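You operate a simulated robot arm through the tools that you are given. There is no shell and no other tool. Be economical: measure what you need, move in short steps, check, and stop when the job is done.

Carry out the task below with a simulated two-armed robot. There is one attempt and no reset: what you move stays moved.

Task
Pick up the black plastic box with one hand, pass it to the other hand and put it on the rear top of the cleaning table. Take the silver iris and put it on the upper shelf of the cleaning table. Put the old silver lens on the top of the long bench away on the fourth shelf from the bottom of the slim bookcase. Take the wood-handled brush on the top of the long bench and put it away on the front top of the cleaning table. Take the small green filter and put it on top of the green extension ring. Fetch the white ribbed cap and set it on the top of the camera table. Take the small yellow case and put it on the shelf under the grey table. Fetch the capped black lens from the top of the long bench and set it on the top of the dry cabinet. Put one of the lettered lens from the teal mat on the grey drawer counter on top of the red carton. Push the top blue-grey drawer shut. Push the cabinet glass door shut. Open the bottom blue-grey drawer, fetch the orange job ticket and set it in the inside of the bottom blue-grey drawer, then shut the drawer. Any order will do. Set down upright: old silver lens, small yellow case, lettered lens.

Only the result counts: the job must be done as asked and must still hold three seconds after the hand-in. Knocking over, shifting, dropping, spilling or breaking anything else fails it. Lids that push on must go on centred and level and be pressed home; caps that screw on are set level and turned clockwise until they are tight.

Robot
Two 7-joint arms with fingered hands on one trunk, on a base that drives. Base frame: it is fixed to the floor where the robot stands at the start and does not move with it; the origin is under the middle of the robot, x ahead of it, y to its left, z up; the surface under the hand at the start is at about z = 800. Readings come in mm, degrees, newtons and seconds.
The left shoulder is at the start at [68, 182, 1147], the right one opposite. With the tool pointing down near the work surface each hand reaches from about 400 to 820 mm from the robot's upright axis, wherever it stands, measured 20 degrees to its own side. Places, roughly: black plastic box [500, 0, 750]; bottom blue-grey drawer [-500, 1600, 200]; cabinet glass door [-200, 700, 700]; capped black lens (7x7x6 cm) [1900, -200, 800]; fourth shelf of the slim bookcase (54x15 cm) [-860, -80, 1200]; front top of the cleaning table [1400, 3400, 800]; green extension ring [2000, 0, 750]; inside of the bottom blue-grey drawer [-600, 1600, 100]; lettered lens [-500, 2000, 1000]; old silver lens (6x6x8 cm) [600, -400, 800]; orange job ticket [-750, 2250, 1000]; rear top of the cleaning table (97x24 cm) [900, 3400, 780]; red carton (11x9x8 cm) [1400, 2100, 300]; shelf under the grey table [1200, 1500, 300]; silver iris (5x5x3 cm) [600, -100, 800]; small green filter (3x4x3 cm) [1500, 0, 800]; small yellow case (11x10x11 cm) [1700, -100, 800]; top blue-grey drawer [-400, 1600, 700]; top of the camera table [1300, 2300, 800]; top of the dry cabinet [-700, 1000, 1500]; upper shelf of the cleaning table (83x13 cm) [1120, 3400, 1240]; white ribbed cap (7x7x2 cm) [1600, -100, 800]; wood-handled brush (3x3x13 cm) [1400, -100, 900]. Payload 3.8 kg a hand.
Tool frame (each hand has its own): the origin (TCP) lies between the finger pads and is the grasp point; the fingertips stand 30 mm ahead of it; z points along the fingers, y is the line along which they close. The gripper opens to 104 mm. The gripper's body begins 35 mm behind the TCP. The gripper is a hand of 4 fingers: y runs from the thumb to the fingers, the wrist lies at [-17, -104, -178] in the tool frame, and closing takes about 1.5 s.
Orientation is told as [roll, pitch, yaw] about the base's x, y, z axes, in that order, counted from this pose: with the fingers straight down and the wrist toward the robot, the tool's x, y and z point along [0, 1, 0], [1, 0, 0] and [0, 0, -1] of the base frame.

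Tools
- The arms move only by the tool move_arm. It takes "left_deltas", "right_deltas" or both (then of equal length, played together; a hand with none holds still); each is a list of rows, each a list of 2 entries, a list of its own where there are three numbers: the shift along the base's x, y, z in mm, then the turn, a rotation vector about the base's x, y, z in degrees. In form: [[[dx, dy, dz], [ax, ay, az]], ...]. A call has 1 to 10 rows; each row is the pose to reach, as a shift and turn from the pose commanded when the call began. "left_gripper" and "right_gripper" are, for a hand that has rows, the closure, from 0 (fully open) to 1 (shut), set as the call begins (left out, the last holds). Each row takes 0.2 s and may step no farther than 50 mm and 8.6 degrees from the row before; otherwise, or with a gripper value out of range, the whole call is refused. A pose out of reach is approached as far as the arm can. The call stops where the force on the tool passes 40 N (or 10 N more than at its start, if that is more) or the arm is blocked; 0.2 s more then pass. The fingers move at their own pace (about 72 mm/s each) and stop on an object; they squeeze with about 24 N. The grip force told is the motor's: it shows also when the fingers shut on nothing. Time passes only in rows, and 0.2 s behind the last, so rows that repeat a pose let the fingers close. The reply holds the time, the measured pose of the TCP, the force on the tool along the base axes, the opening and the grip force, in the units named above and with some noise, with the torque about the TCP (base axes, N m) and any sound that the robot's microphone picked up.
- Cameras (640 x 400 px; columns grow to the right, rows downward): "scene" is now at [162.4, -28, 1353.1]; the picture's right is [-0.30, -0.95, 0.00], its down [-0.29, 0.09, -0.95] and it looks along [0.91, -0.29, -0.30] (base axes); focal length 214 px, centre (320, 200). "left" rides on the left gripper at [-66, -90, -126] in its tool frame; the picture's right is [-0.78, -0.30, 0.56], its down [0.57, -0.70, 0.42] and it looks along [0.27, 0.65, 0.71] (tool axes); focal length 275 px, centre (320, 200). "right" rides on the right gripper at [66, -90, -126] in its tool frame; the picture's right is [-0.78, 0.30, -0.56], its down [-0.57, -0.70, 0.42] and it looks along [-0.26, 0.65, 0.71] (tool axes); focal length 275 px, centre (320, 200). There is no depth. A picture from a camera that has moved, and an enlarged one, comes with that camera's place and axes in the base frame and with its lens.
- grab_frame(camera): a new picture of that camera. The clock stands still meanwhile.
- raise_lower(by): slides the trunk up (or, below 0, down) by that many mm; the arms and the scene camera ride with it, the base frame stays. It gives what a move gives, with no picture.
- base_move(legs): drives the robot by 1 to 6 legs, each [ahead, left, turn to the left] in mm, mm and degrees, along the robot's own axes; the way and the turn of a leg run together, so that a leg with both is an arc; at most 1500 mm and 180 degrees a leg. The arms and the cameras ride along, it lands a little off, and it stops where it bumps. It gives what a move gives.
- set_fingers(index, middle, ring, thumb_bend, thumb_turn, hand): sets how far each is bent, from 0 (flat) to 1 (curled in); at 0.3 the hand is open as for a grip, at 0.7 the pads meet at the TCP. One left out holds its place. A second passes; each finger stops where it meets its share of the squeeze, and holds until it gets a number again. A gripper value or a shape takes the hand back. It gives what a move gives, with no picture; readings hold the bend of each and the force on the fingers (four entries, about 0 where the hand has none), thumb and palm. thumb_turn goes from beside the hand (0) to across from the fingers (1), as for a grip.
- set_grasp(shape, hand): the hand has 4 fingers and takes this shape, open, in about a second: jaw (thumb against the fingers, like two jaws); tri (thumb and two fingers); tip (a fingertip pinch); poke (one finger out to press); point (the index stretched); flat (the hand flat); cup (the hand cupped); fist (a fist). The gripper value then closes the fingers along that shape, each until it touches; the sizes above hold for jaw. It gives what a move gives, with no picture.
- aim_head(pan, tilt): turns the head with the scene camera to pan (to the left, within 86 degrees either way) and tilt (down, from -29 to 69), counted from straight ahead of the robot. It gives what a move gives.
- close_up(camera, box): a new picture of the part [left, top, right, bottom] of that camera's present view, enlarged. The clock stands still meanwhile.
- close_job(): hands the job in; it is judged then, once.

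Work in short steps. Places have to be worked out from the pictures, the camera data and where the tool is seen: move nearer, look again, correct. Check each grasp and each placing, and mend what went wrong. You have 577 turns and 370 pictures in all, those below and enlarged ones among them. Open the grippers and draw the arms clear of the work before you hand the job in, unless the task says otherwise.

The tools are called by a JSON object that holds its "method" and its "body". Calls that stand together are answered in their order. move_arm: Moves the arms, as the interface text tells. Its arguments: {"type":"object","properties":{"left_deltas":{"type":"array"},"left_gripper":{"type":"number"},"right_deltas":{"type":"array"},"right_gripper":{"type":"number"}},"required":[]} The other tools are called the same way: raise_lower (by) slides the trunk up or down; set_grasp (shape, hand) gives the hand a shape; set_fingers (index, middle, ring, thumb_bend, thumb_turn, hand) moves the fingers one by one; base_move (legs) drives the base; aim_head (pan, tilt) turns the head that bears the scene camera; grab_frame (camera) takes a picture; close_up (camera, box) takes an enlarged picture of a part of a camera's view; close_job () hands the job in.

At the start:

```text
clock: 0.0
left_tcp_pos: [329.3, 457.2, 1443.9]
left_ee_rot: [0.0, 0.0, 0.0]
left_contact_force: [-0.1, -0.1, 0.1]
left_ft_torque: [0.02, 0.0, 0.02]
left_grip_width: 103.5
left_grasp_force: 0.1
left_shape: jaw
left_bend: [0.3, 0.3, 0.3, 0.3, 0.97]
left_finger forces: [0.1, 0.1, 0.0, 0.0, 0.1, 0.0]
right_tcp_pos: [429.3, 28.7, 1450.3]
right_ee_rot: [0.0, 0.0, 0.0]
right_contact_force: [0.7, 0.3, 0.2]
right_ft_torque: [-0.03, -0.01, 0.02]
right_grip_width: 103.6
right_grasp_force: 0.0
right_shape: jaw
right_bend: [0.3, 0.3, 0.3, 0.3, 0.97]
right_finger forces: [0.0, 0.0, 0.0, 0.0, 0.1, 0.0]
trunk travel left (down, up): [-300.0, 456.0]
robot x, y, heading: [-0.1, -2.6, 0.1]
head pan, tilt: [-17.8, 17.6]
```

scene: 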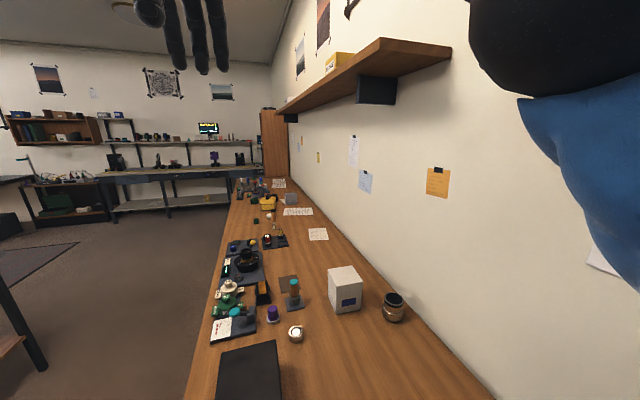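
right: 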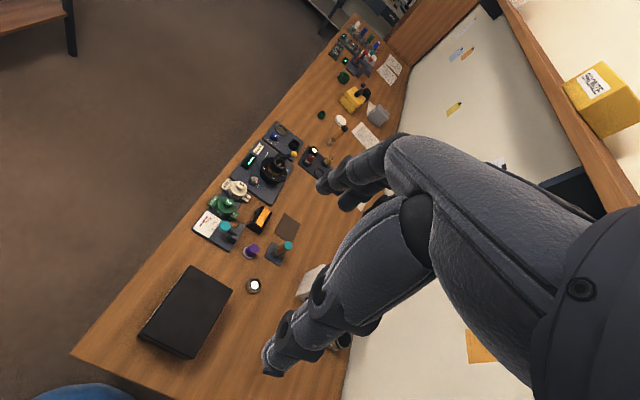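
left: 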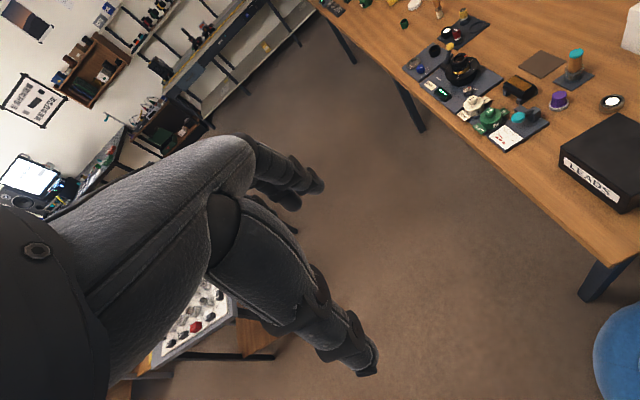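

The bench runs ahead along x on my right; the black box is nearest. I look closer at the bench items from the scene camera.

{"method": "close_up", "body": {"camera": "scene", "box": [180, 250, 430, 400]}}

{"method": "close_up", "body": {"camera": "scene", "box": [210, 170, 340, 255]}}

```text
2.56 times, centred on (305, 325) of scene
camera zoom: at [162.4, -28.0, 1353.1], right [-0.3, -0.95, 0.0], down [-0.29, 0.09, -0.95], along [0.91, -0.29, -0.3], focal length 549 px, centre (358, -120)
```

zoom: 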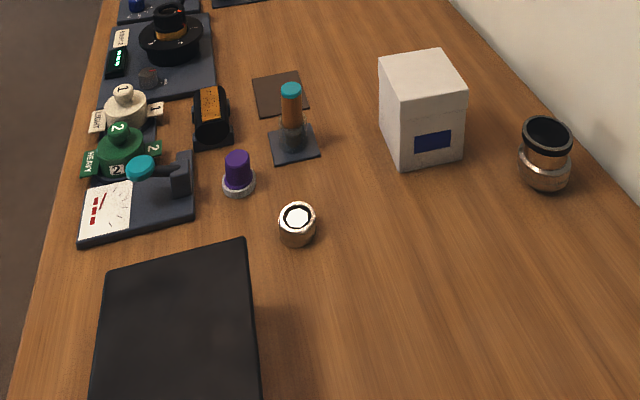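

```text
4.71 times, centred on (275, 212) of scene
camera zoom: at [162.4, -28.0, 1353.1], right [-0.3, -0.95, 0.0], down [-0.29, 0.09, -0.95], along [0.91, -0.29, -0.3], focal length 1009 px, centre (532, 141)
```

zoom: 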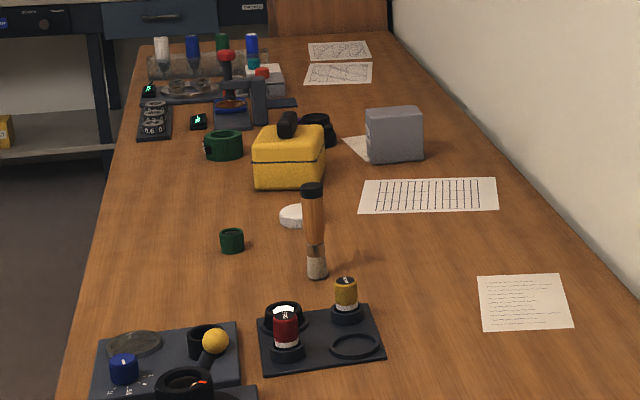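

I survey the room with the head before moving anything.

{"method": "aim_head", "body": {"pan": 40, "tilt": 15}}

{"method": "grab_frame", "body": {"camera": "scene"}}

{"method": "aim_head", "body": {"pan": 86, "tilt": 15}}

{"method": "grab_frame", "body": {"camera": "scene"}}

```text
clock: 1.3
left_tcp_pos: [328.8, 458.1, 1445.5]
left_ee_rot: [0.1, 0.0, 0.0]
left_contact_force: [0.8, -0.3, -0.1]
left_ft_torque: [0.02, -0.01, 0.02]
left_grip_width: 103.6
left_grasp_force: 0.0
left_shape: jaw
left_bend: [0.3, 0.3, 0.3, 0.3, 0.97]
left_finger forces: [0.1, 0.0, 0.0, 0.0, 0.1, 0.0]
right_tcp_pos: [429.7, 28.7, 1450.5]
right_ee_rot: [0.1, 0.1, 0.0]
right_contact_force: [0.0, 0.5, 0.2]
right_ft_torque: [0.01, -0.01, -0.02]
right_grip_width: 103.7
right_grasp_force: 0.1
right_shape: jaw
right_bend: [0.3, 0.3, 0.3, 0.3, 0.97]
right_finger forces: [0.0, 0.0, 0.0, 0.0, 0.0, 0.0]
trunk travel left (down, up): [-300.0, 456.0]
robot x, y, heading: [2.0, 1.0, 0.1]
head pan, tilt: [40.0, 15.0]
```

```text
364 pictures are left
camera scene: at [145.1, 60.4, 1357.3], right [0.64, -0.77, 0.0], down [-0.2, -0.17, -0.97], along [0.74, 0.62, -0.26], focal length 214 px, centre (320, 200)
```

scene: 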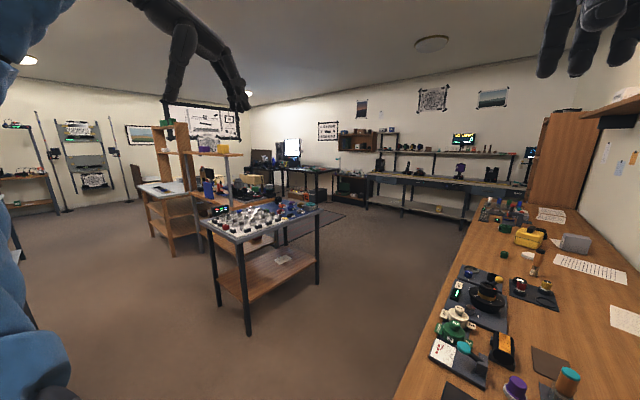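

```text
clock: 2.4
left_tcp_pos: [329.1, 457.3, 1444.4]
left_ee_rot: [0.1, 0.0, 0.0]
left_contact_force: [1.0, 0.6, 0.0]
left_ft_torque: [0.0, 0.0, -0.01]
left_grip_width: 103.4
left_grasp_force: 0.0
left_shape: jaw
left_bend: [0.3, 0.3, 0.3, 0.3, 0.97]
left_finger forces: [0.0, 0.0, 0.0, 0.1, 0.0, 0.1]
right_tcp_pos: [428.9, 28.1, 1451.7]
right_ee_rot: [0.0, 0.0, -0.1]
right_contact_force: [-0.1, -1.1, 0.2]
right_ft_torque: [0.02, 0.01, 0.03]
right_grip_width: 103.8
right_grasp_force: 0.1
right_shape: jaw
right_bend: [0.3, 0.3, 0.3, 0.3, 0.97]
right_finger forces: [0.1, 0.0, 0.0, 0.1, 0.0, 0.0]
trunk travel left (down, up): [-300.0, 456.0]
robot x, y, heading: [1.5, -2.1, -0.0]
head pan, tilt: [85.9, 15.0]
```

```text
363 pictures are left
camera scene: at [80.2, 93.6, 1357.3], right [1.0, -0.07, 0.0], down [-0.02, -0.26, -0.97], along [0.07, 0.96, -0.26], focal length 214 px, centre (320, 200)
```

scene: 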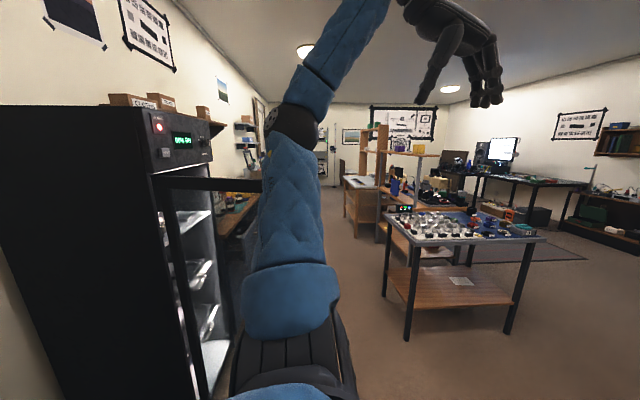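

I zoom into the far places.

{"method": "close_up", "body": {"camera": "scene", "box": [330, 100, 550, 240]}}

{"method": "close_up", "body": {"camera": "scene", "box": [370, 190, 550, 350]}}

{"method": "aim_head", "body": {"pan": 86, "tilt": 50}}

{"method": "grab_frame", "body": {"camera": "scene"}}

{"method": "aim_head", "body": {"pan": 0, "tilt": 60}}

{"method": "grab_frame", "body": {"camera": "scene"}}

```text
2.86 times, centred on (440, 170) of scene
camera zoom: at [80.2, 93.6, 1357.3], right [1.0, -0.07, 0.0], down [-0.02, -0.26, -0.97], along [0.07, 0.96, -0.26], focal length 613 px, centre (-23, 286)
```

zoom: 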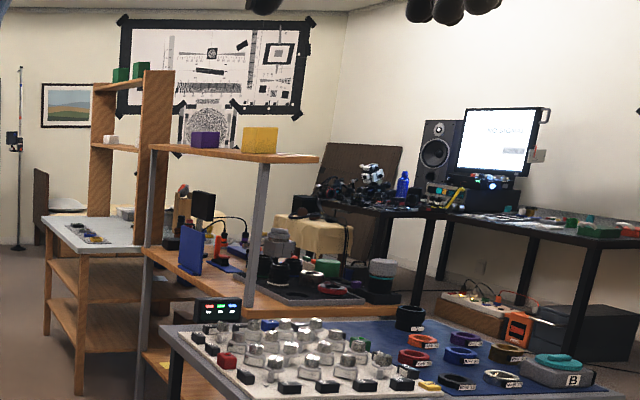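

```text
2.50 times, centred on (460, 270) of scene
camera zoom: at [80.2, 93.6, 1357.3], right [1.0, -0.07, 0.0], down [-0.02, -0.26, -0.97], along [0.07, 0.96, -0.26], focal length 536 px, centre (-30, 25)
```

zoom: 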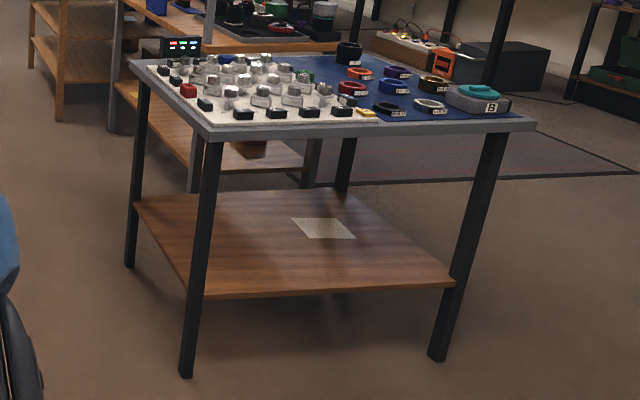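

```text
clock: 3.4
left_tcp_pos: [330.6, 457.5, 1442.0]
left_ee_rot: [0.0, 0.0, 0.0]
left_contact_force: [0.4, 0.2, -0.1]
left_ft_torque: [0.04, 0.02, 0.02]
left_grip_width: 103.5
left_grasp_force: 0.0
left_shape: jaw
left_bend: [0.3, 0.3, 0.3, 0.3, 0.97]
left_finger forces: [0.1, 0.0, 0.0, 0.0, 0.1, 0.1]
right_tcp_pos: [430.1, 29.5, 1452.1]
right_ee_rot: [0.0, -0.1, 0.0]
right_contact_force: [0.1, 0.0, -0.3]
right_ft_torque: [-0.02, 0.03, -0.02]
right_grip_width: 103.5
right_grasp_force: 0.0
right_shape: jaw
right_bend: [0.3, 0.3, 0.3, 0.3, 0.97]
right_finger forces: [0.1, 0.0, 0.1, 0.0, 0.0, 0.0]
trunk travel left (down, up): [-300.0, 456.0]
robot x, y, heading: [-1.8, -0.3, -0.2]
head pan, tilt: [85.9, 50.0]
```

```text
360 pictures are left
camera scene: at [79.0, 77.3, 1303.7], right [1.0, -0.07, 0.0], down [-0.05, -0.76, -0.64], along [0.05, 0.64, -0.77], focal length 214 px, centre (320, 200)
```

scene: 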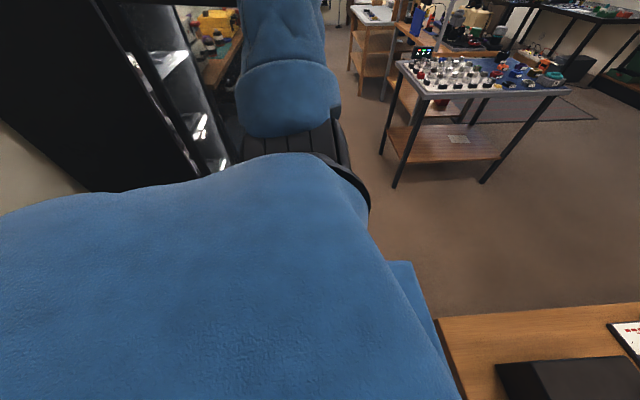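

```text
clock: 5.0
left_tcp_pos: [329.6, 456.4, 1443.5]
left_ee_rot: [0.0, 0.0, 0.0]
left_contact_force: [-0.1, -0.7, 0.5]
left_ft_torque: [0.01, 0.01, 0.01]
left_grip_width: 103.6
left_grasp_force: 0.0
left_shape: jaw
left_bend: [0.3, 0.3, 0.3, 0.3, 0.97]
left_finger forces: [0.1, 0.0, 0.0, 0.0, 0.0, 0.0]
right_tcp_pos: [429.5, 28.1, 1450.7]
right_ee_rot: [0.1, -0.1, -0.1]
right_contact_force: [0.1, -0.1, 0.4]
right_ft_torque: [0.01, -0.01, 0.0]
right_grip_width: 103.9
right_grasp_force: 0.1
right_shape: jaw
right_bend: [0.3, 0.3, 0.3, 0.3, 0.97]
right_finger forces: [0.0, 0.0, 0.0, 0.0, 0.1, 0.1]
trunk travel left (down, up): [-300.0, 456.0]
robot x, y, heading: [1.7, 2.0, -0.0]
head pan, tilt: [0.0, 60.0]
```

```text
359 pictures are left
camera scene: at [140.2, 0.5, 1291.0], right [0.0, -1.0, 0.0], down [-0.87, 0.0, -0.5], along [0.5, 0.0, -0.87], focal length 214 px, centre (320, 200)
```

scene: 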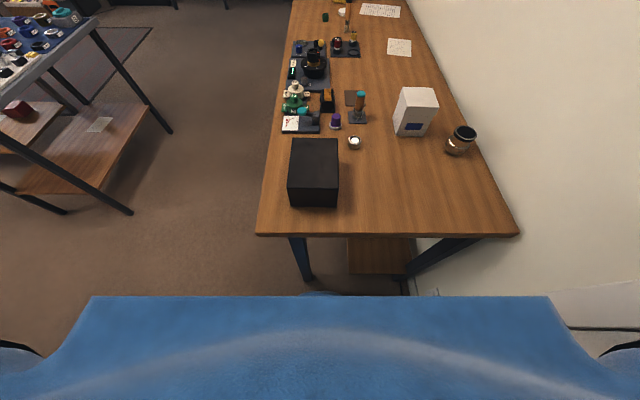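

{"method": "close_up", "body": {"camera": "scene", "box": [250, 60, 490, 240]}}

{"method": "close_up", "body": {"camera": "left", "box": [460, 0, 640, 240]}}

```text
2.22 times, centred on (370, 150) of scene
camera zoom: at [140.2, 0.5, 1291.0], right [0.0, -1.0, 0.0], down [-0.87, 0.0, -0.5], along [0.5, 0.0, -0.87], focal length 477 px, centre (209, 311)
```

zoom: 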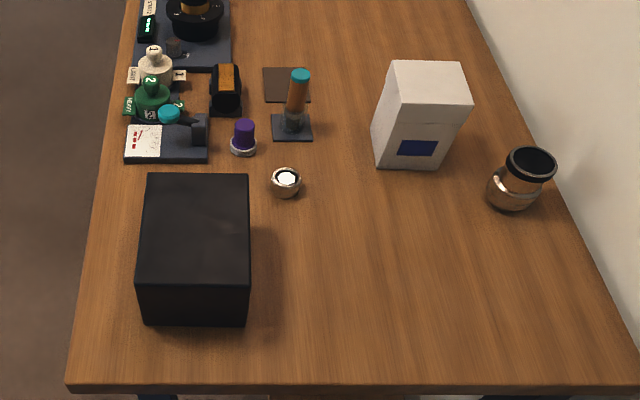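

```text
1.67 times, centred on (550, 120) of left
camera zoom: at [238.9, 389.7, 1568.7], right [-0.3, -0.78, -0.56], down [-0.7, 0.57, -0.42], along [0.65, 0.27, -0.71], focal length 459 px, centre (-63, 333)
```

zoom: 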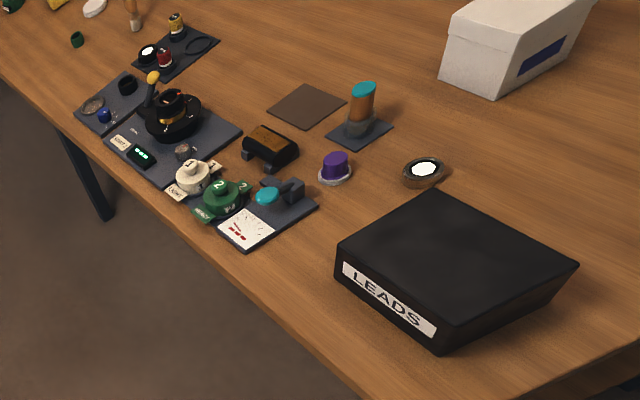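

Triangulating the scene and left views gives a bench top z≈797 and the box about 120 mm wide in y (−47..78), 405–557 in x, top z≈880. That is wider than the jaw opening, so I test how wide the hand opens with flatter fingers.

{"method": "set_fingers", "body": {"hand": "right", "index": 0.12, "middle": 0.12, "ring": 0.12, "thumb_bend": 0.12, "thumb_turn": 1.0}}

{"method": "grab_frame", "body": {"camera": "right"}}

```text
clock: 6.0
left_tcp_pos: [329.4, 457.0, 1444.1]
left_ee_rot: [0.0, 0.0, 0.0]
left_contact_force: [0.1, 0.4, -0.2]
left_ft_torque: [0.05, 0.01, -0.03]
left_grip_width: 103.6
left_grasp_force: 0.1
left_shape: jaw
left_bend: [0.3, 0.3, 0.3, 0.3, 0.97]
left_finger forces: [0.0, 0.0, 0.1, 0.0, 0.0, 0.1]
right_tcp_pos: [430.0, 28.1, 1451.7]
right_ee_rot: [-0.1, 0.0, 0.1]
right_contact_force: [0.2, -0.3, 0.4]
right_ft_torque: [0.03, 0.04, 0.01]
right_grip_width: 142.5
right_grasp_force: 0.2
right_shape: fingers
right_bend: [0.12, 0.12, 0.12, 0.12, 0.96]
right_finger forces: [0.0, 0.0, 0.0, 0.1, 0.0, 0.1]
trunk travel left (down, up): [-300.0, 456.0]
robot x, y, heading: [-2.5, -1.0, -0.1]
head pan, tilt: [0.0, 60.0]
```

```text
356 pictures are left
camera right: at [341.8, 94.4, 1576.1], right [0.3, -0.78, 0.56], down [-0.7, -0.57, -0.42], along [0.65, -0.26, -0.71], focal length 275 px, centre (320, 200)
```

right: 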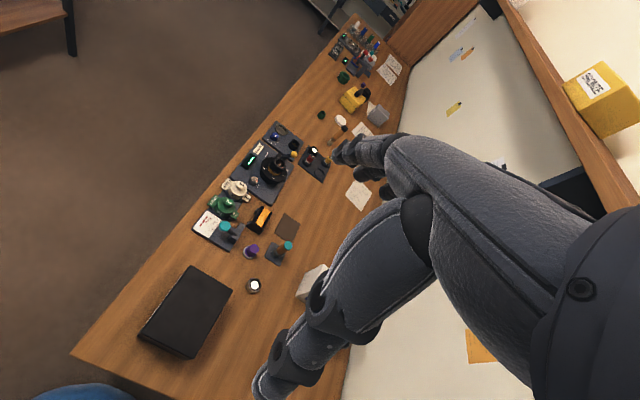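

At 0.12 the hand opens to 142 mm, enough. I turn the right hand to yaw +90 (closing along y, wrist to the right) while descending to about z 1050 above the rear part of the box.

{"method": "move_arm", "body": {"right_deltas": [[[10, -1, -40], [0, 0, 8.5]], [[20, -2, -80], [0, 0, 17]], [[30, -3, -120], [0, 0, 25.5]], [[40, -4, -160], [0, 0, 34]], [[50, -5, -200], [0, 0, 42.5]], [[60, -6, -240], [0, 0, 51]], [[70, -8, -280], [0, 0, 59.5]], [[80, -10, -320], [0, 0, 68]], [[90, -12, -360], [0, 0, 76.5]], [[100, -13, -400], [0, 0, 85]]]}}

{"method": "grab_frame", "body": {"camera": "right"}}

{"method": "grab_frame", "body": {"camera": "scene"}}

```text
clock: 8.2
left_tcp_pos: [328.4, 454.7, 1445.0]
left_ee_rot: [0.1, 0.1, 0.0]
left_contact_force: [0.2, -1.4, 0.6]
left_ft_torque: [0.1, 0.01, -0.02]
left_grip_width: 103.8
left_grasp_force: 0.0
left_shape: jaw
left_bend: [0.3, 0.3, 0.3, 0.3, 0.97]
left_finger forces: [0.0, 0.0, 0.0, 0.1, 0.0, 0.1]
right_tcp_pos: [462.9, 4.9, 1109.3]
right_ee_rot: [-0.1, -0.2, 72.4]
right_contact_force: [-0.1, -0.5, -0.3]
right_ft_torque: [0.06, -0.01, -0.02]
right_grip_width: 142.4
right_grasp_force: 0.2
right_shape: fingers
right_bend: [0.12, 0.12, 0.12, 0.12, 0.96]
right_finger forces: [0.0, 0.0, 0.1, 0.1, 0.0, 0.1]
right hand out of reach, approached as far as the arm can: row 8, 9, 10
trunk travel left (down, up): [-300.0, 456.0]
robot x, y, heading: [-3.0, -1.3, 0.1]
head pan, tilt: [0.0, 60.0]
```

```text
355 pictures are left
camera right: at [373.3, -61.1, 1234.8], right [0.83, 0.05, 0.56], down [0.33, -0.84, -0.43], along [0.45, 0.54, -0.71], focal length 275 px, centre (320, 200)
```

right: 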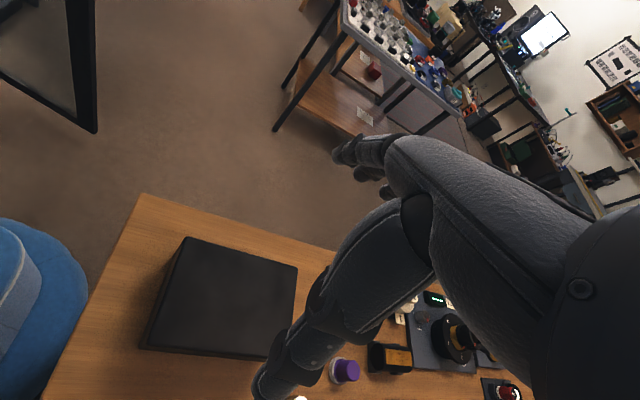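

```text
354 pictures are left
camera scene: at [139.8, -2.1, 1291.1], right [0.0, -1.0, 0.0], down [-0.87, 0.0, -0.5], along [0.5, 0.0, -0.87], focal length 214 px, centre (320, 200)
```

scene: 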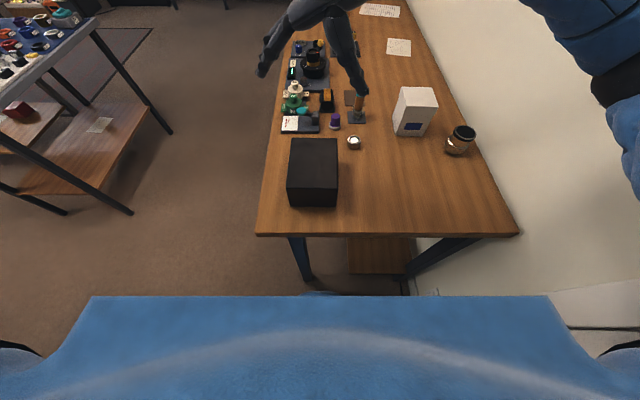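

The yaw-90 pose isn't reachable from here; standing at the left side of the bench facing −y makes the natural hand yaw close across the box width. I turn the hand back and drive there.

{"method": "move_arm", "body": {"right_deltas": [[[0, 0, 0], [0, 0, -8]], [[-10, 0, 10], [0, 0, -16]], [[-20, 0, 20], [0, 0, -24]], [[-30, 0, 30], [0, 0, -32]], [[-40, 0, 40], [0, 0, -40]], [[-50, 0, 50], [0, 0, -48]], [[-60, 0, 60], [0, 0, -56]], [[-60, 0, 70], [0, 0, -64]], [[-60, -30, 80], [0, 0, -72]], [[-60, -60, 90], [0, 0, -72.4]]]}}

{"method": "base_move", "body": {"legs": [[0, 300, 0], [300, 350, 0], [180, 50, 0], [0, 0, -90]]}}

{"method": "aim_head", "body": {"pan": 0, "tilt": 55}}

{"method": "grab_frame", "body": {"camera": "scene"}}

```text
clock: 10.4
left_tcp_pos: [329.7, 458.3, 1444.1]
left_ee_rot: [0.0, 0.0, 0.0]
left_contact_force: [-0.1, -0.4, -0.1]
left_ft_torque: [0.04, 0.04, -0.03]
left_grip_width: 103.7
left_grasp_force: 0.0
left_shape: jaw
left_bend: [0.3, 0.3, 0.3, 0.3, 0.97]
left_finger forces: [0.0, 0.0, 0.0, 0.1, 0.0, 0.0]
right_tcp_pos: [405.2, -52.2, 1198.9]
right_ee_rot: [-0.1, -0.1, -0.2]
right_contact_force: [0.1, -1.2, 0.9]
right_ft_torque: [0.03, -0.02, 0.0]
right_grip_width: 142.3
right_grasp_force: 0.0
right_shape: fingers
right_bend: [0.12, 0.12, 0.12, 0.12, 0.96]
right_finger forces: [0.0, 0.1, 0.0, 0.1, 0.0, 0.0]
trunk travel left (down, up): [-300.0, 456.0]
robot x, y, heading: [-1.2, 4.1, 0.1]
head pan, tilt: [0.0, 60.0]
```

```text
clock: 19.9
left_tcp_pos: [935.3, 367.4, 1442.8]
left_ee_rot: [0.0, 0.0, -90.9]
left_contact_force: [0.3, 0.7, 0.1]
left_ft_torque: [-0.05, 0.01, -0.01]
left_grip_width: 103.6
left_grasp_force: 0.0
left_shape: jaw
left_bend: [0.3, 0.3, 0.3, 0.3, 0.97]
left_finger forces: [0.0, 0.1, 0.0, 0.0, 0.0, 0.0]
right_tcp_pos: [424.6, 297.5, 1198.4]
right_ee_rot: [-0.2, -0.1, -91.0]
right_contact_force: [0.3, 0.1, 0.9]
right_ft_torque: [-0.03, 0.01, 0.01]
right_grip_width: 142.5
right_grasp_force: 0.1
right_shape: fingers
right_bend: [0.12, 0.12, 0.12, 0.12, 0.96]
right_finger forces: [0.0, 0.0, 0.0, 0.0, 0.1, 0.1]
trunk travel left (down, up): [-300.0, 456.0]
robot x, y, heading: [485.2, 704.5, -90.9]
head pan, tilt: [0.0, 60.0]
```

```text
clock: 20.5
left_tcp_pos: [935.6, 367.2, 1444.1]
left_ee_rot: [0.0, 0.0, -90.7]
left_contact_force: [-0.2, 0.7, -0.4]
left_ft_torque: [0.02, -0.02, -0.01]
left_grip_width: 104.0
left_grasp_force: 0.0
left_shape: jaw
left_bend: [0.3, 0.3, 0.3, 0.3, 0.97]
left_finger forces: [0.1, 0.0, 0.0, 0.0, 0.1, 0.0]
right_tcp_pos: [426.3, 297.5, 1198.9]
right_ee_rot: [0.1, -0.1, -91.0]
right_contact_force: [0.9, 0.7, 0.1]
right_ft_torque: [-0.02, -0.01, -0.02]
right_grip_width: 142.5
right_grasp_force: 0.0
right_shape: fingers
right_bend: [0.12, 0.12, 0.12, 0.12, 0.96]
right_finger forces: [0.0, 0.0, 0.0, 0.1, 0.0, 0.0]
trunk travel left (down, up): [-300.0, 456.0]
robot x, y, heading: [479.9, 700.8, -90.6]
head pan, tilt: [0.0, 55.0]
```

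```text
353 pictures are left
camera scene: at [481.4, 557.4, 1297.1], right [-1.0, 0.01, 0.0], down [0.01, 0.82, -0.57], along [-0.01, -0.57, -0.82], focal length 214 px, centre (320, 200)
```

scene: 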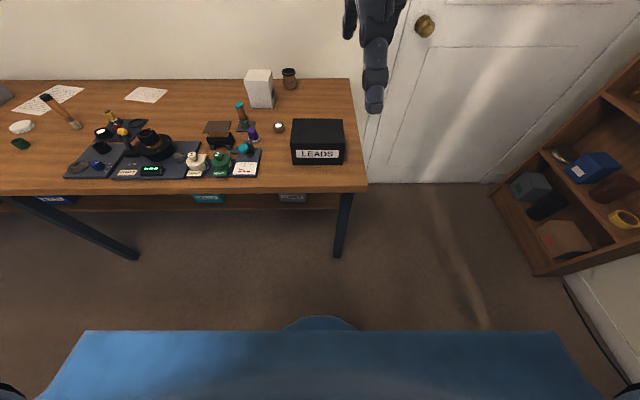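

Robot now faces the box. I zoom on it to refine its edges.

{"method": "close_up", "body": {"camera": "scene", "box": [180, 50, 380, 190]}}

```text
2.86 times, centred on (280, 120) of scene
camera zoom: at [481.4, 557.4, 1297.1], right [-1.0, 0.01, 0.0], down [0.01, 0.82, -0.57], along [-0.01, -0.57, -0.82], focal length 613 px, centre (434, 429)
```

zoom: 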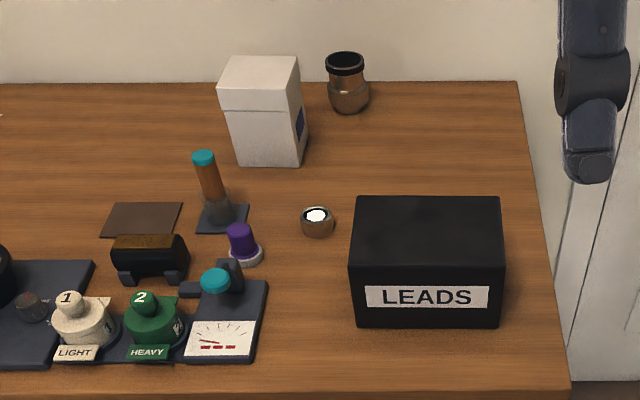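

The box spans x 404–561, y −47..68, top z≈882. I drive ahead 180 mm and bring the right hand over its near end.

{"method": "base_move", "body": {"legs": [[180, 0, 0]]}}

{"method": "move_arm", "body": {"right_deltas": [[[0, -30, -45], [0, 0, 0]], [[2, -60, -90], [0, 0, 0]], [[4, -90, -135], [0, 0, 0]], [[5, -107, -180], [0, 0, 0]], [[5, -107, -220], [0, 0, 0]]]}}

{"method": "grab_frame", "body": {"camera": "scene"}}

{"method": "grab_frame", "body": {"camera": "right"}}

```text
clock: 22.0
left_tcp_pos: [930.9, 183.3, 1442.5]
left_ee_rot: [-0.1, 0.1, -90.9]
left_contact_force: [-0.6, -0.9, -0.7]
left_ft_torque: [0.02, 0.01, 0.01]
left_grip_width: 103.5
left_grasp_force: 0.0
left_shape: jaw
left_bend: [0.3, 0.3, 0.3, 0.3, 0.97]
left_finger forces: [0.0, 0.0, 0.0, 0.1, 0.0, 0.0]
right_tcp_pos: [421.7, 117.4, 1197.8]
right_ee_rot: [-0.1, 0.0, -90.9]
right_contact_force: [0.2, -0.2, -0.6]
right_ft_torque: [0.03, 0.0, 0.0]
right_grip_width: 142.5
right_grasp_force: 0.0
right_shape: fingers
right_bend: [0.12, 0.12, 0.12, 0.12, 0.96]
right_finger forces: [0.0, 0.1, 0.1, 0.0, 0.1, 0.0]
trunk travel left (down, up): [-300.0, 456.0]
robot x, y, heading: [482.3, 520.5, -91.1]
head pan, tilt: [0.0, 55.0]
```

```text
refused: row 1 steps farther than a row can; nothing moved
```

```text
351 pictures are left
camera scene: at [478.2, 376.7, 1296.9], right [-1.0, 0.02, 0.0], down [0.01, 0.82, -0.57], along [-0.01, -0.57, -0.82], focal length 214 px, centre (320, 200)
```

scene: 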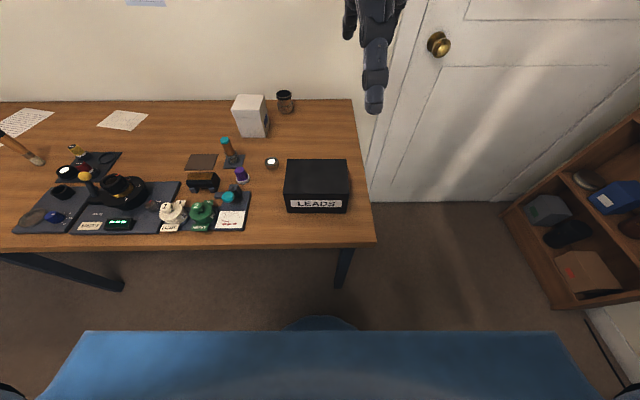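

```text
350 pictures are left
camera right: at [491.4, 205.8, 1322.6], right [-0.78, -0.28, 0.56], down [-0.56, 0.71, -0.42], along [-0.28, -0.64, -0.71], focal length 275 px, centre (320, 200)
```

right: 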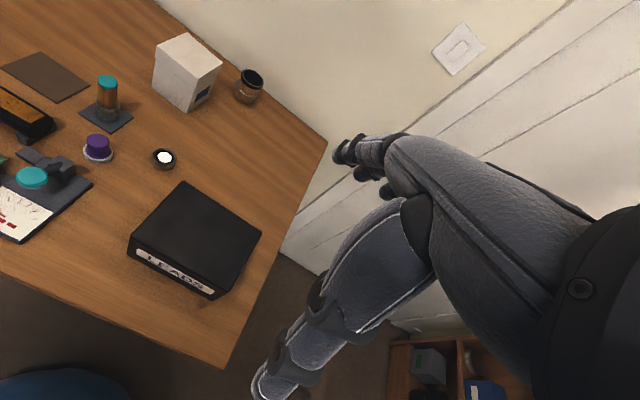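

{"method": "move_arm", "body": {"right_deltas": [[[2, -25, -40], [0, 0, 0]], [[4, -50, -80], [0, 0, 0]], [[6, -75, -120], [0, 0, 0]], [[8, -100, -160], [0, 0, 0]], [[8, -107, -205], [0, 0, 0]], [[8, -107, -250], [0, 0, 0]]]}}

{"method": "grab_frame", "body": {"camera": "scene"}}

{"method": "grab_frame", "body": {"camera": "right"}}

```text
clock: 23.4
left_tcp_pos: [931.5, 184.9, 1443.5]
left_ee_rot: [0.1, 0.1, -90.9]
left_contact_force: [-1.3, 0.3, -0.2]
left_ft_torque: [0.01, 0.01, 0.01]
left_grip_width: 103.5
left_grasp_force: 0.1
left_shape: jaw
left_bend: [0.3, 0.3, 0.3, 0.3, 0.97]
left_finger forces: [0.1, 0.0, 0.0, 0.0, 0.0, 0.0]
right_tcp_pos: [430.0, 9.8, 948.2]
right_ee_rot: [-0.2, -0.1, -91.0]
right_contact_force: [-0.6, 0.5, 0.4]
right_ft_torque: [-0.02, 0.0, -0.02]
right_grip_width: 142.5
right_grasp_force: 0.0
right_shape: fingers
right_bend: [0.12, 0.12, 0.12, 0.12, 0.96]
right_finger forces: [0.0, 0.1, 0.1, 0.1, 0.0, 0.0]
trunk travel left (down, up): [-300.0, 456.0]
robot x, y, heading: [479.0, 526.0, -90.7]
head pan, tilt: [0.0, 55.0]
```

```text
349 pictures are left
camera scene: at [478.1, 377.6, 1297.0], right [-1.0, 0.02, 0.0], down [0.01, 0.82, -0.57], along [-0.01, -0.57, -0.82], focal length 214 px, centre (320, 200)
```

scene: 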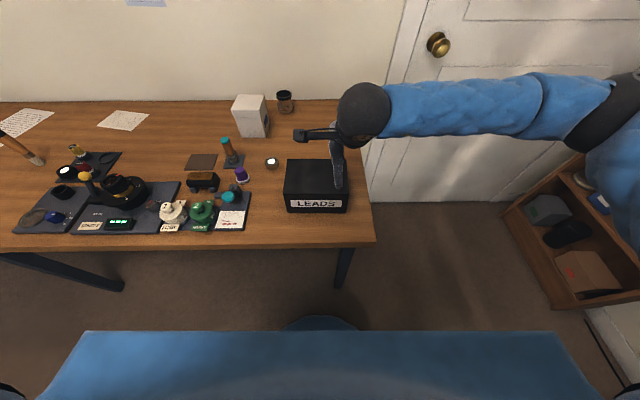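

```text
348 pictures are left
camera right: at [499.0, 98.8, 1072.6], right [-0.78, -0.28, 0.56], down [-0.56, 0.71, -0.42], along [-0.28, -0.64, -0.71], focal length 275 px, centre (320, 200)
```

right: 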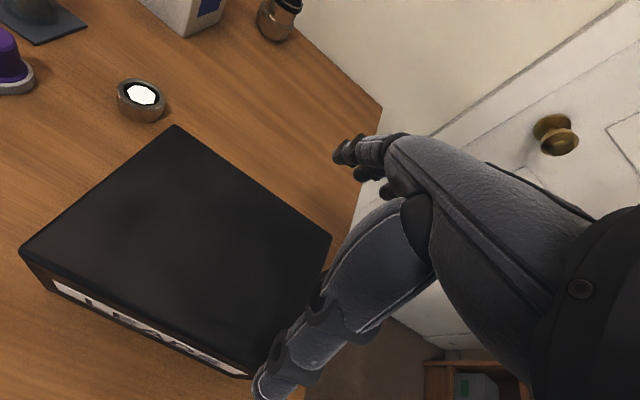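

The arm pose is fine (the bar seen above is the wrist camera bracket). The hand straddles the box at x≈430; I lower to z≈857 and close.

{"method": "move_arm", "body": {"right_deltas": [[[0, 0, -40], [0, 0, 0]], [[0, 0, -75], [0, 0, 0]], [[0, 0, -91], [0, 0, 0]]]}}

{"method": "close_up", "body": {"camera": "scene", "box": [240, 80, 420, 230]}}

```text
clock: 24.0
left_tcp_pos: [931.7, 188.5, 1444.6]
left_ee_rot: [-0.1, 0.0, -91.1]
left_contact_force: [0.4, -0.1, 0.2]
left_ft_torque: [0.03, -0.02, -0.01]
left_grip_width: 103.6
left_grasp_force: 0.1
left_shape: jaw
left_bend: [0.3, 0.3, 0.3, 0.3, 0.97]
left_finger forces: [0.1, 0.1, 0.0, 0.0, 0.1, 0.0]
right_tcp_pos: [432.3, 7.6, 891.6]
right_ee_rot: [0.8, -1.0, -90.8]
right_contact_force: [-2.4, 7.3, 20.1]
right_ft_torque: [1.18, -0.02, 0.16]
right_grip_width: 146.1
right_grasp_force: 10.2
right_shape: fingers
right_bend: [0.12, 0.12, 0.12, 0.01, 0.97]
right_finger forces: [0.0, 0.0, 0.0, 0.0, 20.2, 0.1]
trunk travel left (down, up): [-300.0, 456.0]
robot x, y, heading: [478.7, 521.4, -90.9]
head pan, tilt: [0.0, 55.0]
stopped in row 3 (right hand): the force on the tool passed its limit at 63 N (the readings are from after the stop); the commanded pose is now the measured one
```

```text
2.67 times, centred on (330, 155) of scene
camera zoom: at [478.0, 380.0, 1297.6], right [-1.0, 0.02, 0.0], down [0.01, 0.82, -0.57], along [-0.01, -0.57, -0.82], focal length 572 px, centre (293, 320)
```

zoom: 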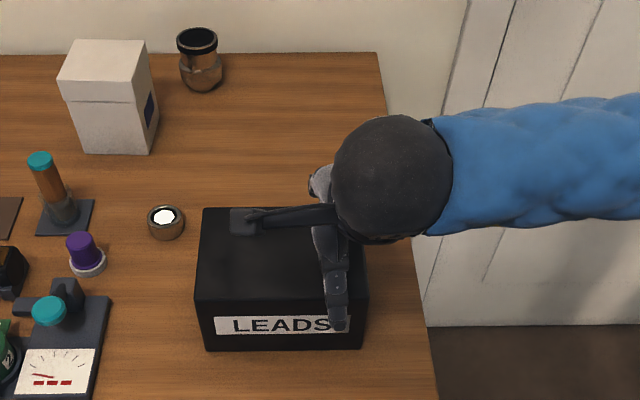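

The thumb rubs the near face of the box. I lift a little, shift 8 mm toward the robot, open wider, and go down again.

{"method": "move_arm", "body": {"right_deltas": [[[-2, 5, 25], [0, 0, 0]], [[-2, 8, 45], [-0.8, 1, 0]]]}}

{"method": "set_fingers", "body": {"hand": "right", "index": 0.06, "middle": 0.06, "ring": 0.06, "thumb_bend": 0.06}}

{"method": "grab_frame", "body": {"camera": "right"}}

```text
clock: 24.6
left_tcp_pos: [932.1, 184.6, 1444.2]
left_ee_rot: [0.0, 0.1, -91.0]
left_contact_force: [0.0, -0.6, 0.5]
left_ft_torque: [0.01, 0.03, 0.01]
left_grip_width: 103.6
left_grasp_force: 0.0
left_shape: jaw
left_bend: [0.3, 0.3, 0.3, 0.3, 0.97]
left_finger forces: [0.1, 0.0, 0.0, 0.0, 0.0, 0.0]
right_tcp_pos: [430.0, 14.6, 932.6]
right_ee_rot: [-0.3, -1.7, -90.8]
right_contact_force: [-0.9, 0.4, 0.2]
right_ft_torque: [0.04, 0.03, 0.01]
right_grip_width: 142.6
right_grasp_force: 0.1
right_shape: fingers
right_bend: [0.12, 0.12, 0.12, 0.12, 0.96]
right_finger forces: [0.0, 0.0, 0.0, 0.0, 0.0, 0.0]
trunk travel left (down, up): [-300.0, 456.0]
robot x, y, heading: [479.7, 521.4, -91.2]
head pan, tilt: [0.0, 55.0]
```

```text
clock: 25.6
left_tcp_pos: [932.2, 185.7, 1444.5]
left_ee_rot: [0.0, 0.1, -90.9]
left_contact_force: [-1.0, 0.0, -0.5]
left_ft_torque: [-0.03, 0.02, -0.02]
left_grip_width: 103.7
left_grasp_force: 0.0
left_shape: jaw
left_bend: [0.3, 0.3, 0.3, 0.3, 0.97]
left_finger forces: [0.0, 0.0, 0.0, 0.0, 0.0, 0.0]
right_tcp_pos: [430.7, 14.5, 933.3]
right_ee_rot: [-0.3, -1.7, -90.9]
right_contact_force: [0.4, -0.7, 0.0]
right_ft_torque: [0.01, -0.01, 0.02]
right_grip_width: 151.5
right_grasp_force: 0.0
right_shape: fingers
right_bend: [0.06, 0.06, 0.06, 0.06, 0.96]
right_finger forces: [0.0, 0.0, 0.0, 0.0, 0.0, 0.0]
trunk travel left (down, up): [-300.0, 456.0]
robot x, y, heading: [477.5, 527.4, -90.9]
head pan, tilt: [0.0, 55.0]
```

```text
346 pictures are left
camera right: at [500.5, 107.0, 1054.2], right [-0.78, -0.27, 0.57], down [-0.56, 0.7, -0.44], along [-0.28, -0.67, -0.69], focal length 275 px, centre (320, 200)
```

right: 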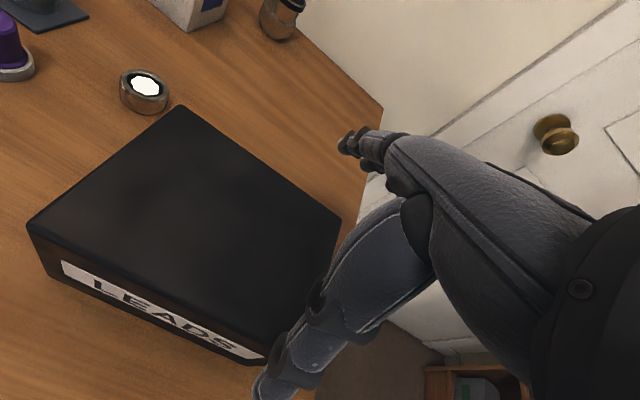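

{"method": "move_arm", "body": {"right_deltas": [[[0, 0, -35], [0, 1, 0]], [[0, 0, -60], [0, 1.7, 0]], [[0, 0, -75], [0, 1.7, 0]]]}}

{"method": "set_fingers", "body": {"hand": "right", "index": 0.5, "middle": 0.5, "ring": 0.5, "thumb_bend": 0.5}}

{"method": "close_up", "body": {"camera": "scene", "box": [240, 80, 420, 230]}}

```text
clock: 26.4
left_tcp_pos: [930.3, 185.9, 1444.3]
left_ee_rot: [0.1, 0.1, -91.0]
left_contact_force: [0.4, -0.9, -0.1]
left_ft_torque: [0.04, -0.02, 0.0]
left_grip_width: 104.0
left_grasp_force: 0.1
left_shape: jaw
left_bend: [0.3, 0.3, 0.3, 0.3, 0.97]
left_finger forces: [0.0, 0.0, 0.0, 0.1, 0.0, 0.0]
right_tcp_pos: [434.2, 12.5, 870.9]
right_ee_rot: [-1.1, -2.8, -90.7]
right_contact_force: [-4.5, 9.9, 25.5]
right_ft_torque: [0.14, -0.25, 0.11]
right_grip_width: 157.5
right_grasp_force: 15.5
right_shape: fingers
right_bend: [0.03, 0.06, 0.06, 0.02, 0.96]
right_finger forces: [7.5, 1.3, 0.2, 0.1, 22.7, 0.0]
trunk travel left (down, up): [-300.0, 456.0]
robot x, y, heading: [477.9, 523.4, -91.0]
head pan, tilt: [0.0, 55.0]
stopped in row 3 (right hand): the force on the tool passed its limit at 49 N (the readings are from after the stop); the commanded pose is now the measured one
```

```text
clock: 27.4
left_tcp_pos: [931.1, 189.8, 1444.4]
left_ee_rot: [0.0, -0.1, -90.9]
left_contact_force: [0.9, 0.7, -0.5]
left_ft_torque: [-0.02, 0.01, -0.01]
left_grip_width: 103.6
left_grasp_force: 0.1
left_shape: jaw
left_bend: [0.3, 0.3, 0.3, 0.3, 0.97]
left_finger forces: [0.0, 0.0, 0.1, 0.1, 0.0, 0.1]
right_tcp_pos: [433.2, 14.4, 870.9]
right_ee_rot: [-1.3, -2.8, -90.7]
right_contact_force: [-3.5, 12.2, 33.8]
right_ft_torque: [0.24, -0.34, 0.67]
right_grip_width: 147.3
right_grasp_force: 44.0
right_shape: fingers
right_bend: [0.03, 0.26, 0.49, 0.4, 0.96]
right_finger forces: [16.0, 17.6, 1.4, 0.0, 54.0, 0.0]
trunk travel left (down, up): [-300.0, 456.0]
robot x, y, heading: [480.7, 520.8, -91.0]
head pan, tilt: [0.0, 55.0]
```

```text
2.67 times, centred on (330, 155) of scene
camera zoom: at [477.9, 382.3, 1297.7], right [-1.0, 0.02, 0.0], down [0.01, 0.82, -0.58], along [-0.01, -0.58, -0.82], focal length 572 px, centre (293, 320)
```

zoom: 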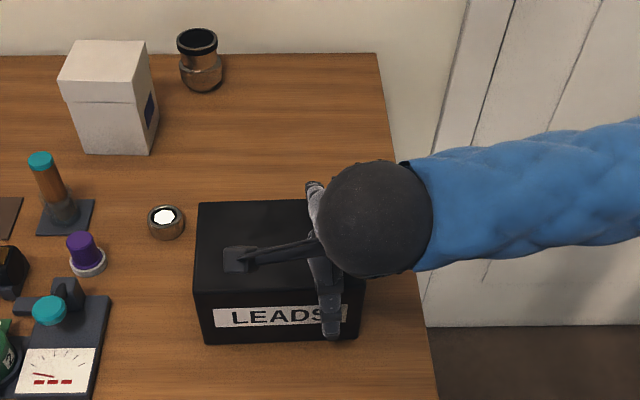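

The flared finger roots jam on the box top, and the ring finger missed its end. I reopen, go up to z≈890 and shift to x≈455, then close there.

{"method": "set_fingers", "body": {"hand": "right", "index": 0.06, "middle": 0.06, "ring": 0.06, "thumb_bend": 0.06}}

{"method": "move_arm", "body": {"right_deltas": [[[0, 0, 30], [0.6, 1.4, 0]], [[2, -2, 60], [1.2, 2.8, -0.3]], [[22, -4, 60], [1.2, 2.8, -0.3]]]}}

{"method": "grab_frame", "body": {"camera": "right"}}

{"method": "close_up", "body": {"camera": "scene", "box": [240, 80, 420, 230]}}

```text
clock: 28.4
left_tcp_pos: [932.8, 188.0, 1445.2]
left_ee_rot: [-0.1, -0.1, -91.0]
left_contact_force: [0.8, -0.3, -0.7]
left_ft_torque: [0.03, -0.01, 0.02]
left_grip_width: 103.5
left_grasp_force: 0.1
left_shape: jaw
left_bend: [0.3, 0.3, 0.3, 0.3, 0.97]
left_finger forces: [0.1, 0.0, 0.1, 0.0, 0.1, 0.1]
right_tcp_pos: [434.2, 13.6, 869.8]
right_ee_rot: [-1.4, -2.8, -90.8]
right_contact_force: [-0.1, 3.0, 29.3]
right_ft_torque: [-0.02, -0.18, 0.03]
right_grip_width: 158.6
right_grasp_force: 14.5
right_shape: fingers
right_bend: [0.02, 0.06, 0.06, 0.05, 0.96]
right_finger forces: [9.1, 2.8, 0.0, 0.0, 16.5, 0.0]
trunk travel left (down, up): [-300.0, 456.0]
robot x, y, heading: [481.1, 525.3, -90.9]
head pan, tilt: [0.0, 55.0]
```

```text
clock: 29.2
left_tcp_pos: [931.9, 185.1, 1443.8]
left_ee_rot: [0.0, 0.2, -91.0]
left_contact_force: [-0.4, 0.2, -0.2]
left_ft_torque: [-0.02, 0.01, 0.01]
left_grip_width: 103.7
left_grasp_force: 0.1
left_shape: jaw
left_bend: [0.3, 0.3, 0.3, 0.3, 0.97]
left_finger forces: [0.0, 0.0, 0.1, 0.0, 0.1, 0.1]
right_tcp_pos: [454.8, 8.0, 926.7]
right_ee_rot: [-4.4, -1.2, -91.0]
right_contact_force: [1.0, 0.6, -1.0]
right_ft_torque: [0.04, -0.01, 0.01]
right_grip_width: 152.0
right_grasp_force: 0.0
right_shape: fingers
right_bend: [0.06, 0.06, 0.06, 0.06, 0.96]
right_finger forces: [0.0, 0.1, 0.0, 0.1, 0.0, 0.0]
trunk travel left (down, up): [-300.0, 456.0]
robot x, y, heading: [478.2, 522.7, -91.0]
head pan, tilt: [0.0, 55.0]
```

```text
344 pictures are left
camera right: at [533.9, 99.4, 1043.7], right [-0.74, -0.27, 0.62], down [-0.59, 0.7, -0.39], along [-0.33, -0.66, -0.68], focal length 275 px, centre (320, 200)
```

right: 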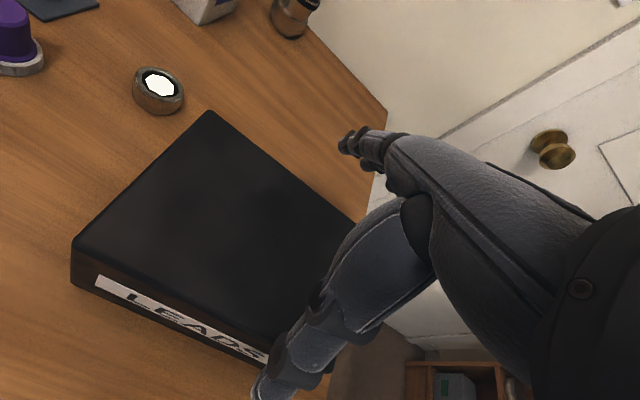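

```text
2.67 times, centred on (330, 155) of scene
camera zoom: at [478.7, 377.7, 1296.9], right [-1.0, 0.02, 0.0], down [0.01, 0.82, -0.57], along [-0.01, -0.57, -0.82], focal length 572 px, centre (293, 320)
```

zoom: 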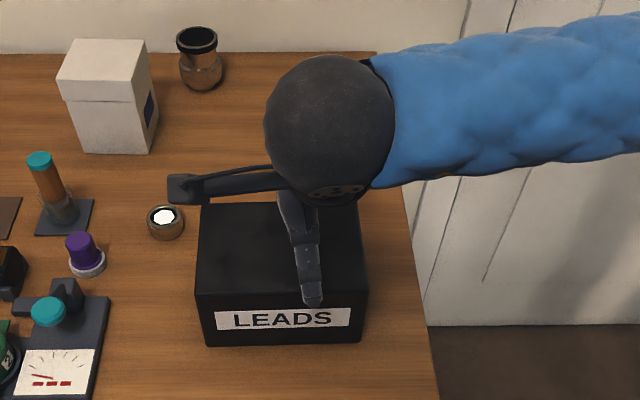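

I corrected tilt about the wrong axes; I level the hand and go down to z≈890, y≈10.

{"method": "move_arm", "body": {"right_deltas": [[[0, 2, -10], [1.2, -4.4, 0]], [[0, 3, -37], [1.2, -4.4, 0]]]}}

{"method": "set_fingers", "body": {"hand": "right", "index": 0.5, "middle": 0.5, "ring": 0.5, "thumb_bend": 0.5}}

{"method": "close_up", "body": {"camera": "scene", "box": [240, 80, 420, 230]}}

```text
clock: 29.8
left_tcp_pos: [931.4, 185.5, 1443.4]
left_ee_rot: [0.1, 0.1, -90.9]
left_contact_force: [0.4, -0.1, 0.0]
left_ft_torque: [0.01, 0.02, -0.01]
left_grip_width: 103.7
left_grasp_force: 0.0
left_shape: jaw
left_bend: [0.3, 0.3, 0.3, 0.3, 0.97]
left_finger forces: [0.0, 0.0, 0.0, 0.1, 0.0, 0.0]
right_tcp_pos: [457.0, 11.6, 889.7]
right_ee_rot: [0.1, 0.0, -91.1]
right_contact_force: [0.8, 1.0, 0.3]
right_ft_torque: [0.0, 0.02, -0.01]
right_grip_width: 152.0
right_grasp_force: 0.0
right_shape: fingers
right_bend: [0.06, 0.06, 0.06, 0.06, 0.96]
right_finger forces: [0.0, 0.0, 0.0, 0.0, 0.1, 0.1]
trunk travel left (down, up): [-300.0, 456.0]
robot x, y, heading: [476.3, 524.3, -90.9]
head pan, tilt: [0.0, 55.0]
```

```text
clock: 30.8
left_tcp_pos: [931.2, 185.9, 1443.6]
left_ee_rot: [0.0, 0.0, -91.1]
left_contact_force: [-0.2, 0.1, 0.4]
left_ft_torque: [0.0, -0.02, 0.0]
left_grip_width: 103.7
left_grasp_force: 0.1
left_shape: jaw
left_bend: [0.3, 0.3, 0.3, 0.3, 0.97]
left_finger forces: [0.0, 0.1, 0.0, 0.1, 0.0, 0.0]
right_tcp_pos: [456.1, 10.5, 893.9]
right_ee_rot: [0.2, -0.5, -91.1]
right_contact_force: [-1.9, -10.4, 23.8]
right_ft_torque: [-0.36, -0.03, 0.11]
right_grip_width: 129.4
right_grasp_force: 27.6
right_shape: fingers
right_bend: [0.2, 0.27, 0.3, 0.17, 0.94]
right_finger forces: [12.1, 9.3, 11.2, 0.0, 22.2, 0.0]
trunk travel left (down, up): [-300.0, 456.0]
robot x, y, heading: [477.9, 520.9, -91.0]
head pan, tilt: [0.0, 55.0]
```

```text
2.67 times, centred on (330, 155) of scene
camera zoom: at [478.0, 378.9, 1297.4], right [-1.0, 0.02, 0.0], down [0.01, 0.82, -0.57], along [-0.01, -0.57, -0.82], focal length 572 px, centre (293, 320)
```

zoom: 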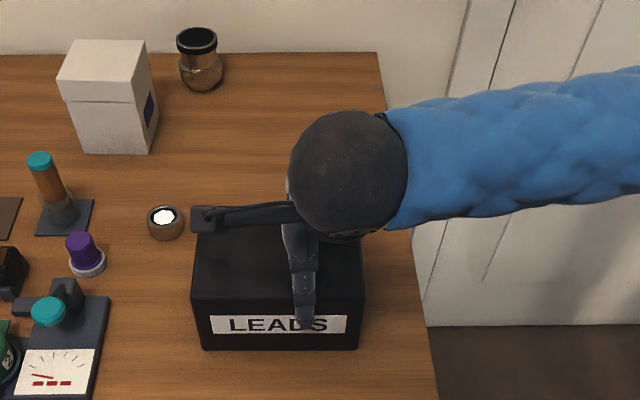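

All four fingers press the box. I try a small lift.

{"method": "move_arm", "body": {"right_deltas": [[[0, 0, 5], [0, 0, 0]], [[0, 0, 15], [0, 0, 0]], [[0, 0, 30], [0, 0, 0]]]}}

{"method": "close_up", "body": {"camera": "scene", "box": [240, 80, 420, 230]}}

```text
clock: 31.6
left_tcp_pos: [931.0, 184.3, 1443.0]
left_ee_rot: [0.0, 0.1, -91.0]
left_contact_force: [-0.4, 0.5, -0.1]
left_ft_torque: [-0.05, -0.02, -0.03]
left_grip_width: 103.6
left_grasp_force: 0.0
left_shape: jaw
left_bend: [0.3, 0.3, 0.3, 0.3, 0.97]
left_finger forces: [0.0, 0.0, 0.1, 0.0, 0.0, 0.0]
right_tcp_pos: [453.8, 11.8, 918.6]
right_ee_rot: [-0.2, 0.0, -90.9]
right_contact_force: [0.2, -0.5, -2.8]
right_ft_torque: [-0.01, 0.06, 0.03]
right_grip_width: 124.9
right_grasp_force: 17.2
right_shape: fingers
right_bend: [0.22, 0.27, 0.3, 0.17, 0.93]
right_finger forces: [5.1, 7.0, 6.4, 0.0, 16.2, 0.1]
trunk travel left (down, up): [-300.0, 456.0]
robot x, y, heading: [476.3, 519.1, -90.8]
head pan, tilt: [0.0, 55.0]
```

```text
2.67 times, centred on (330, 155) of scene
camera zoom: at [478.2, 378.2, 1297.0], right [-1.0, 0.02, 0.0], down [0.01, 0.82, -0.57], along [-0.01, -0.57, -0.82], focal length 572 px, centre (293, 320)
```

zoom: 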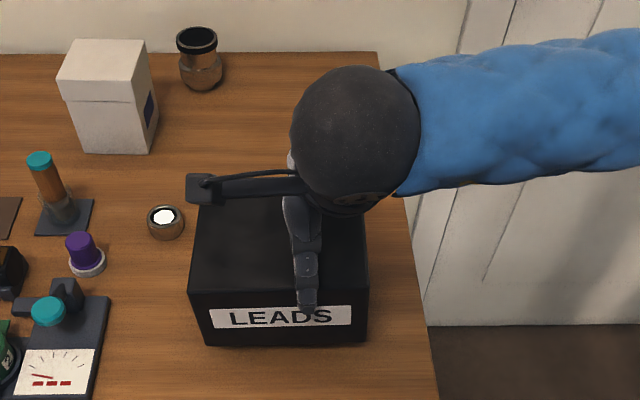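

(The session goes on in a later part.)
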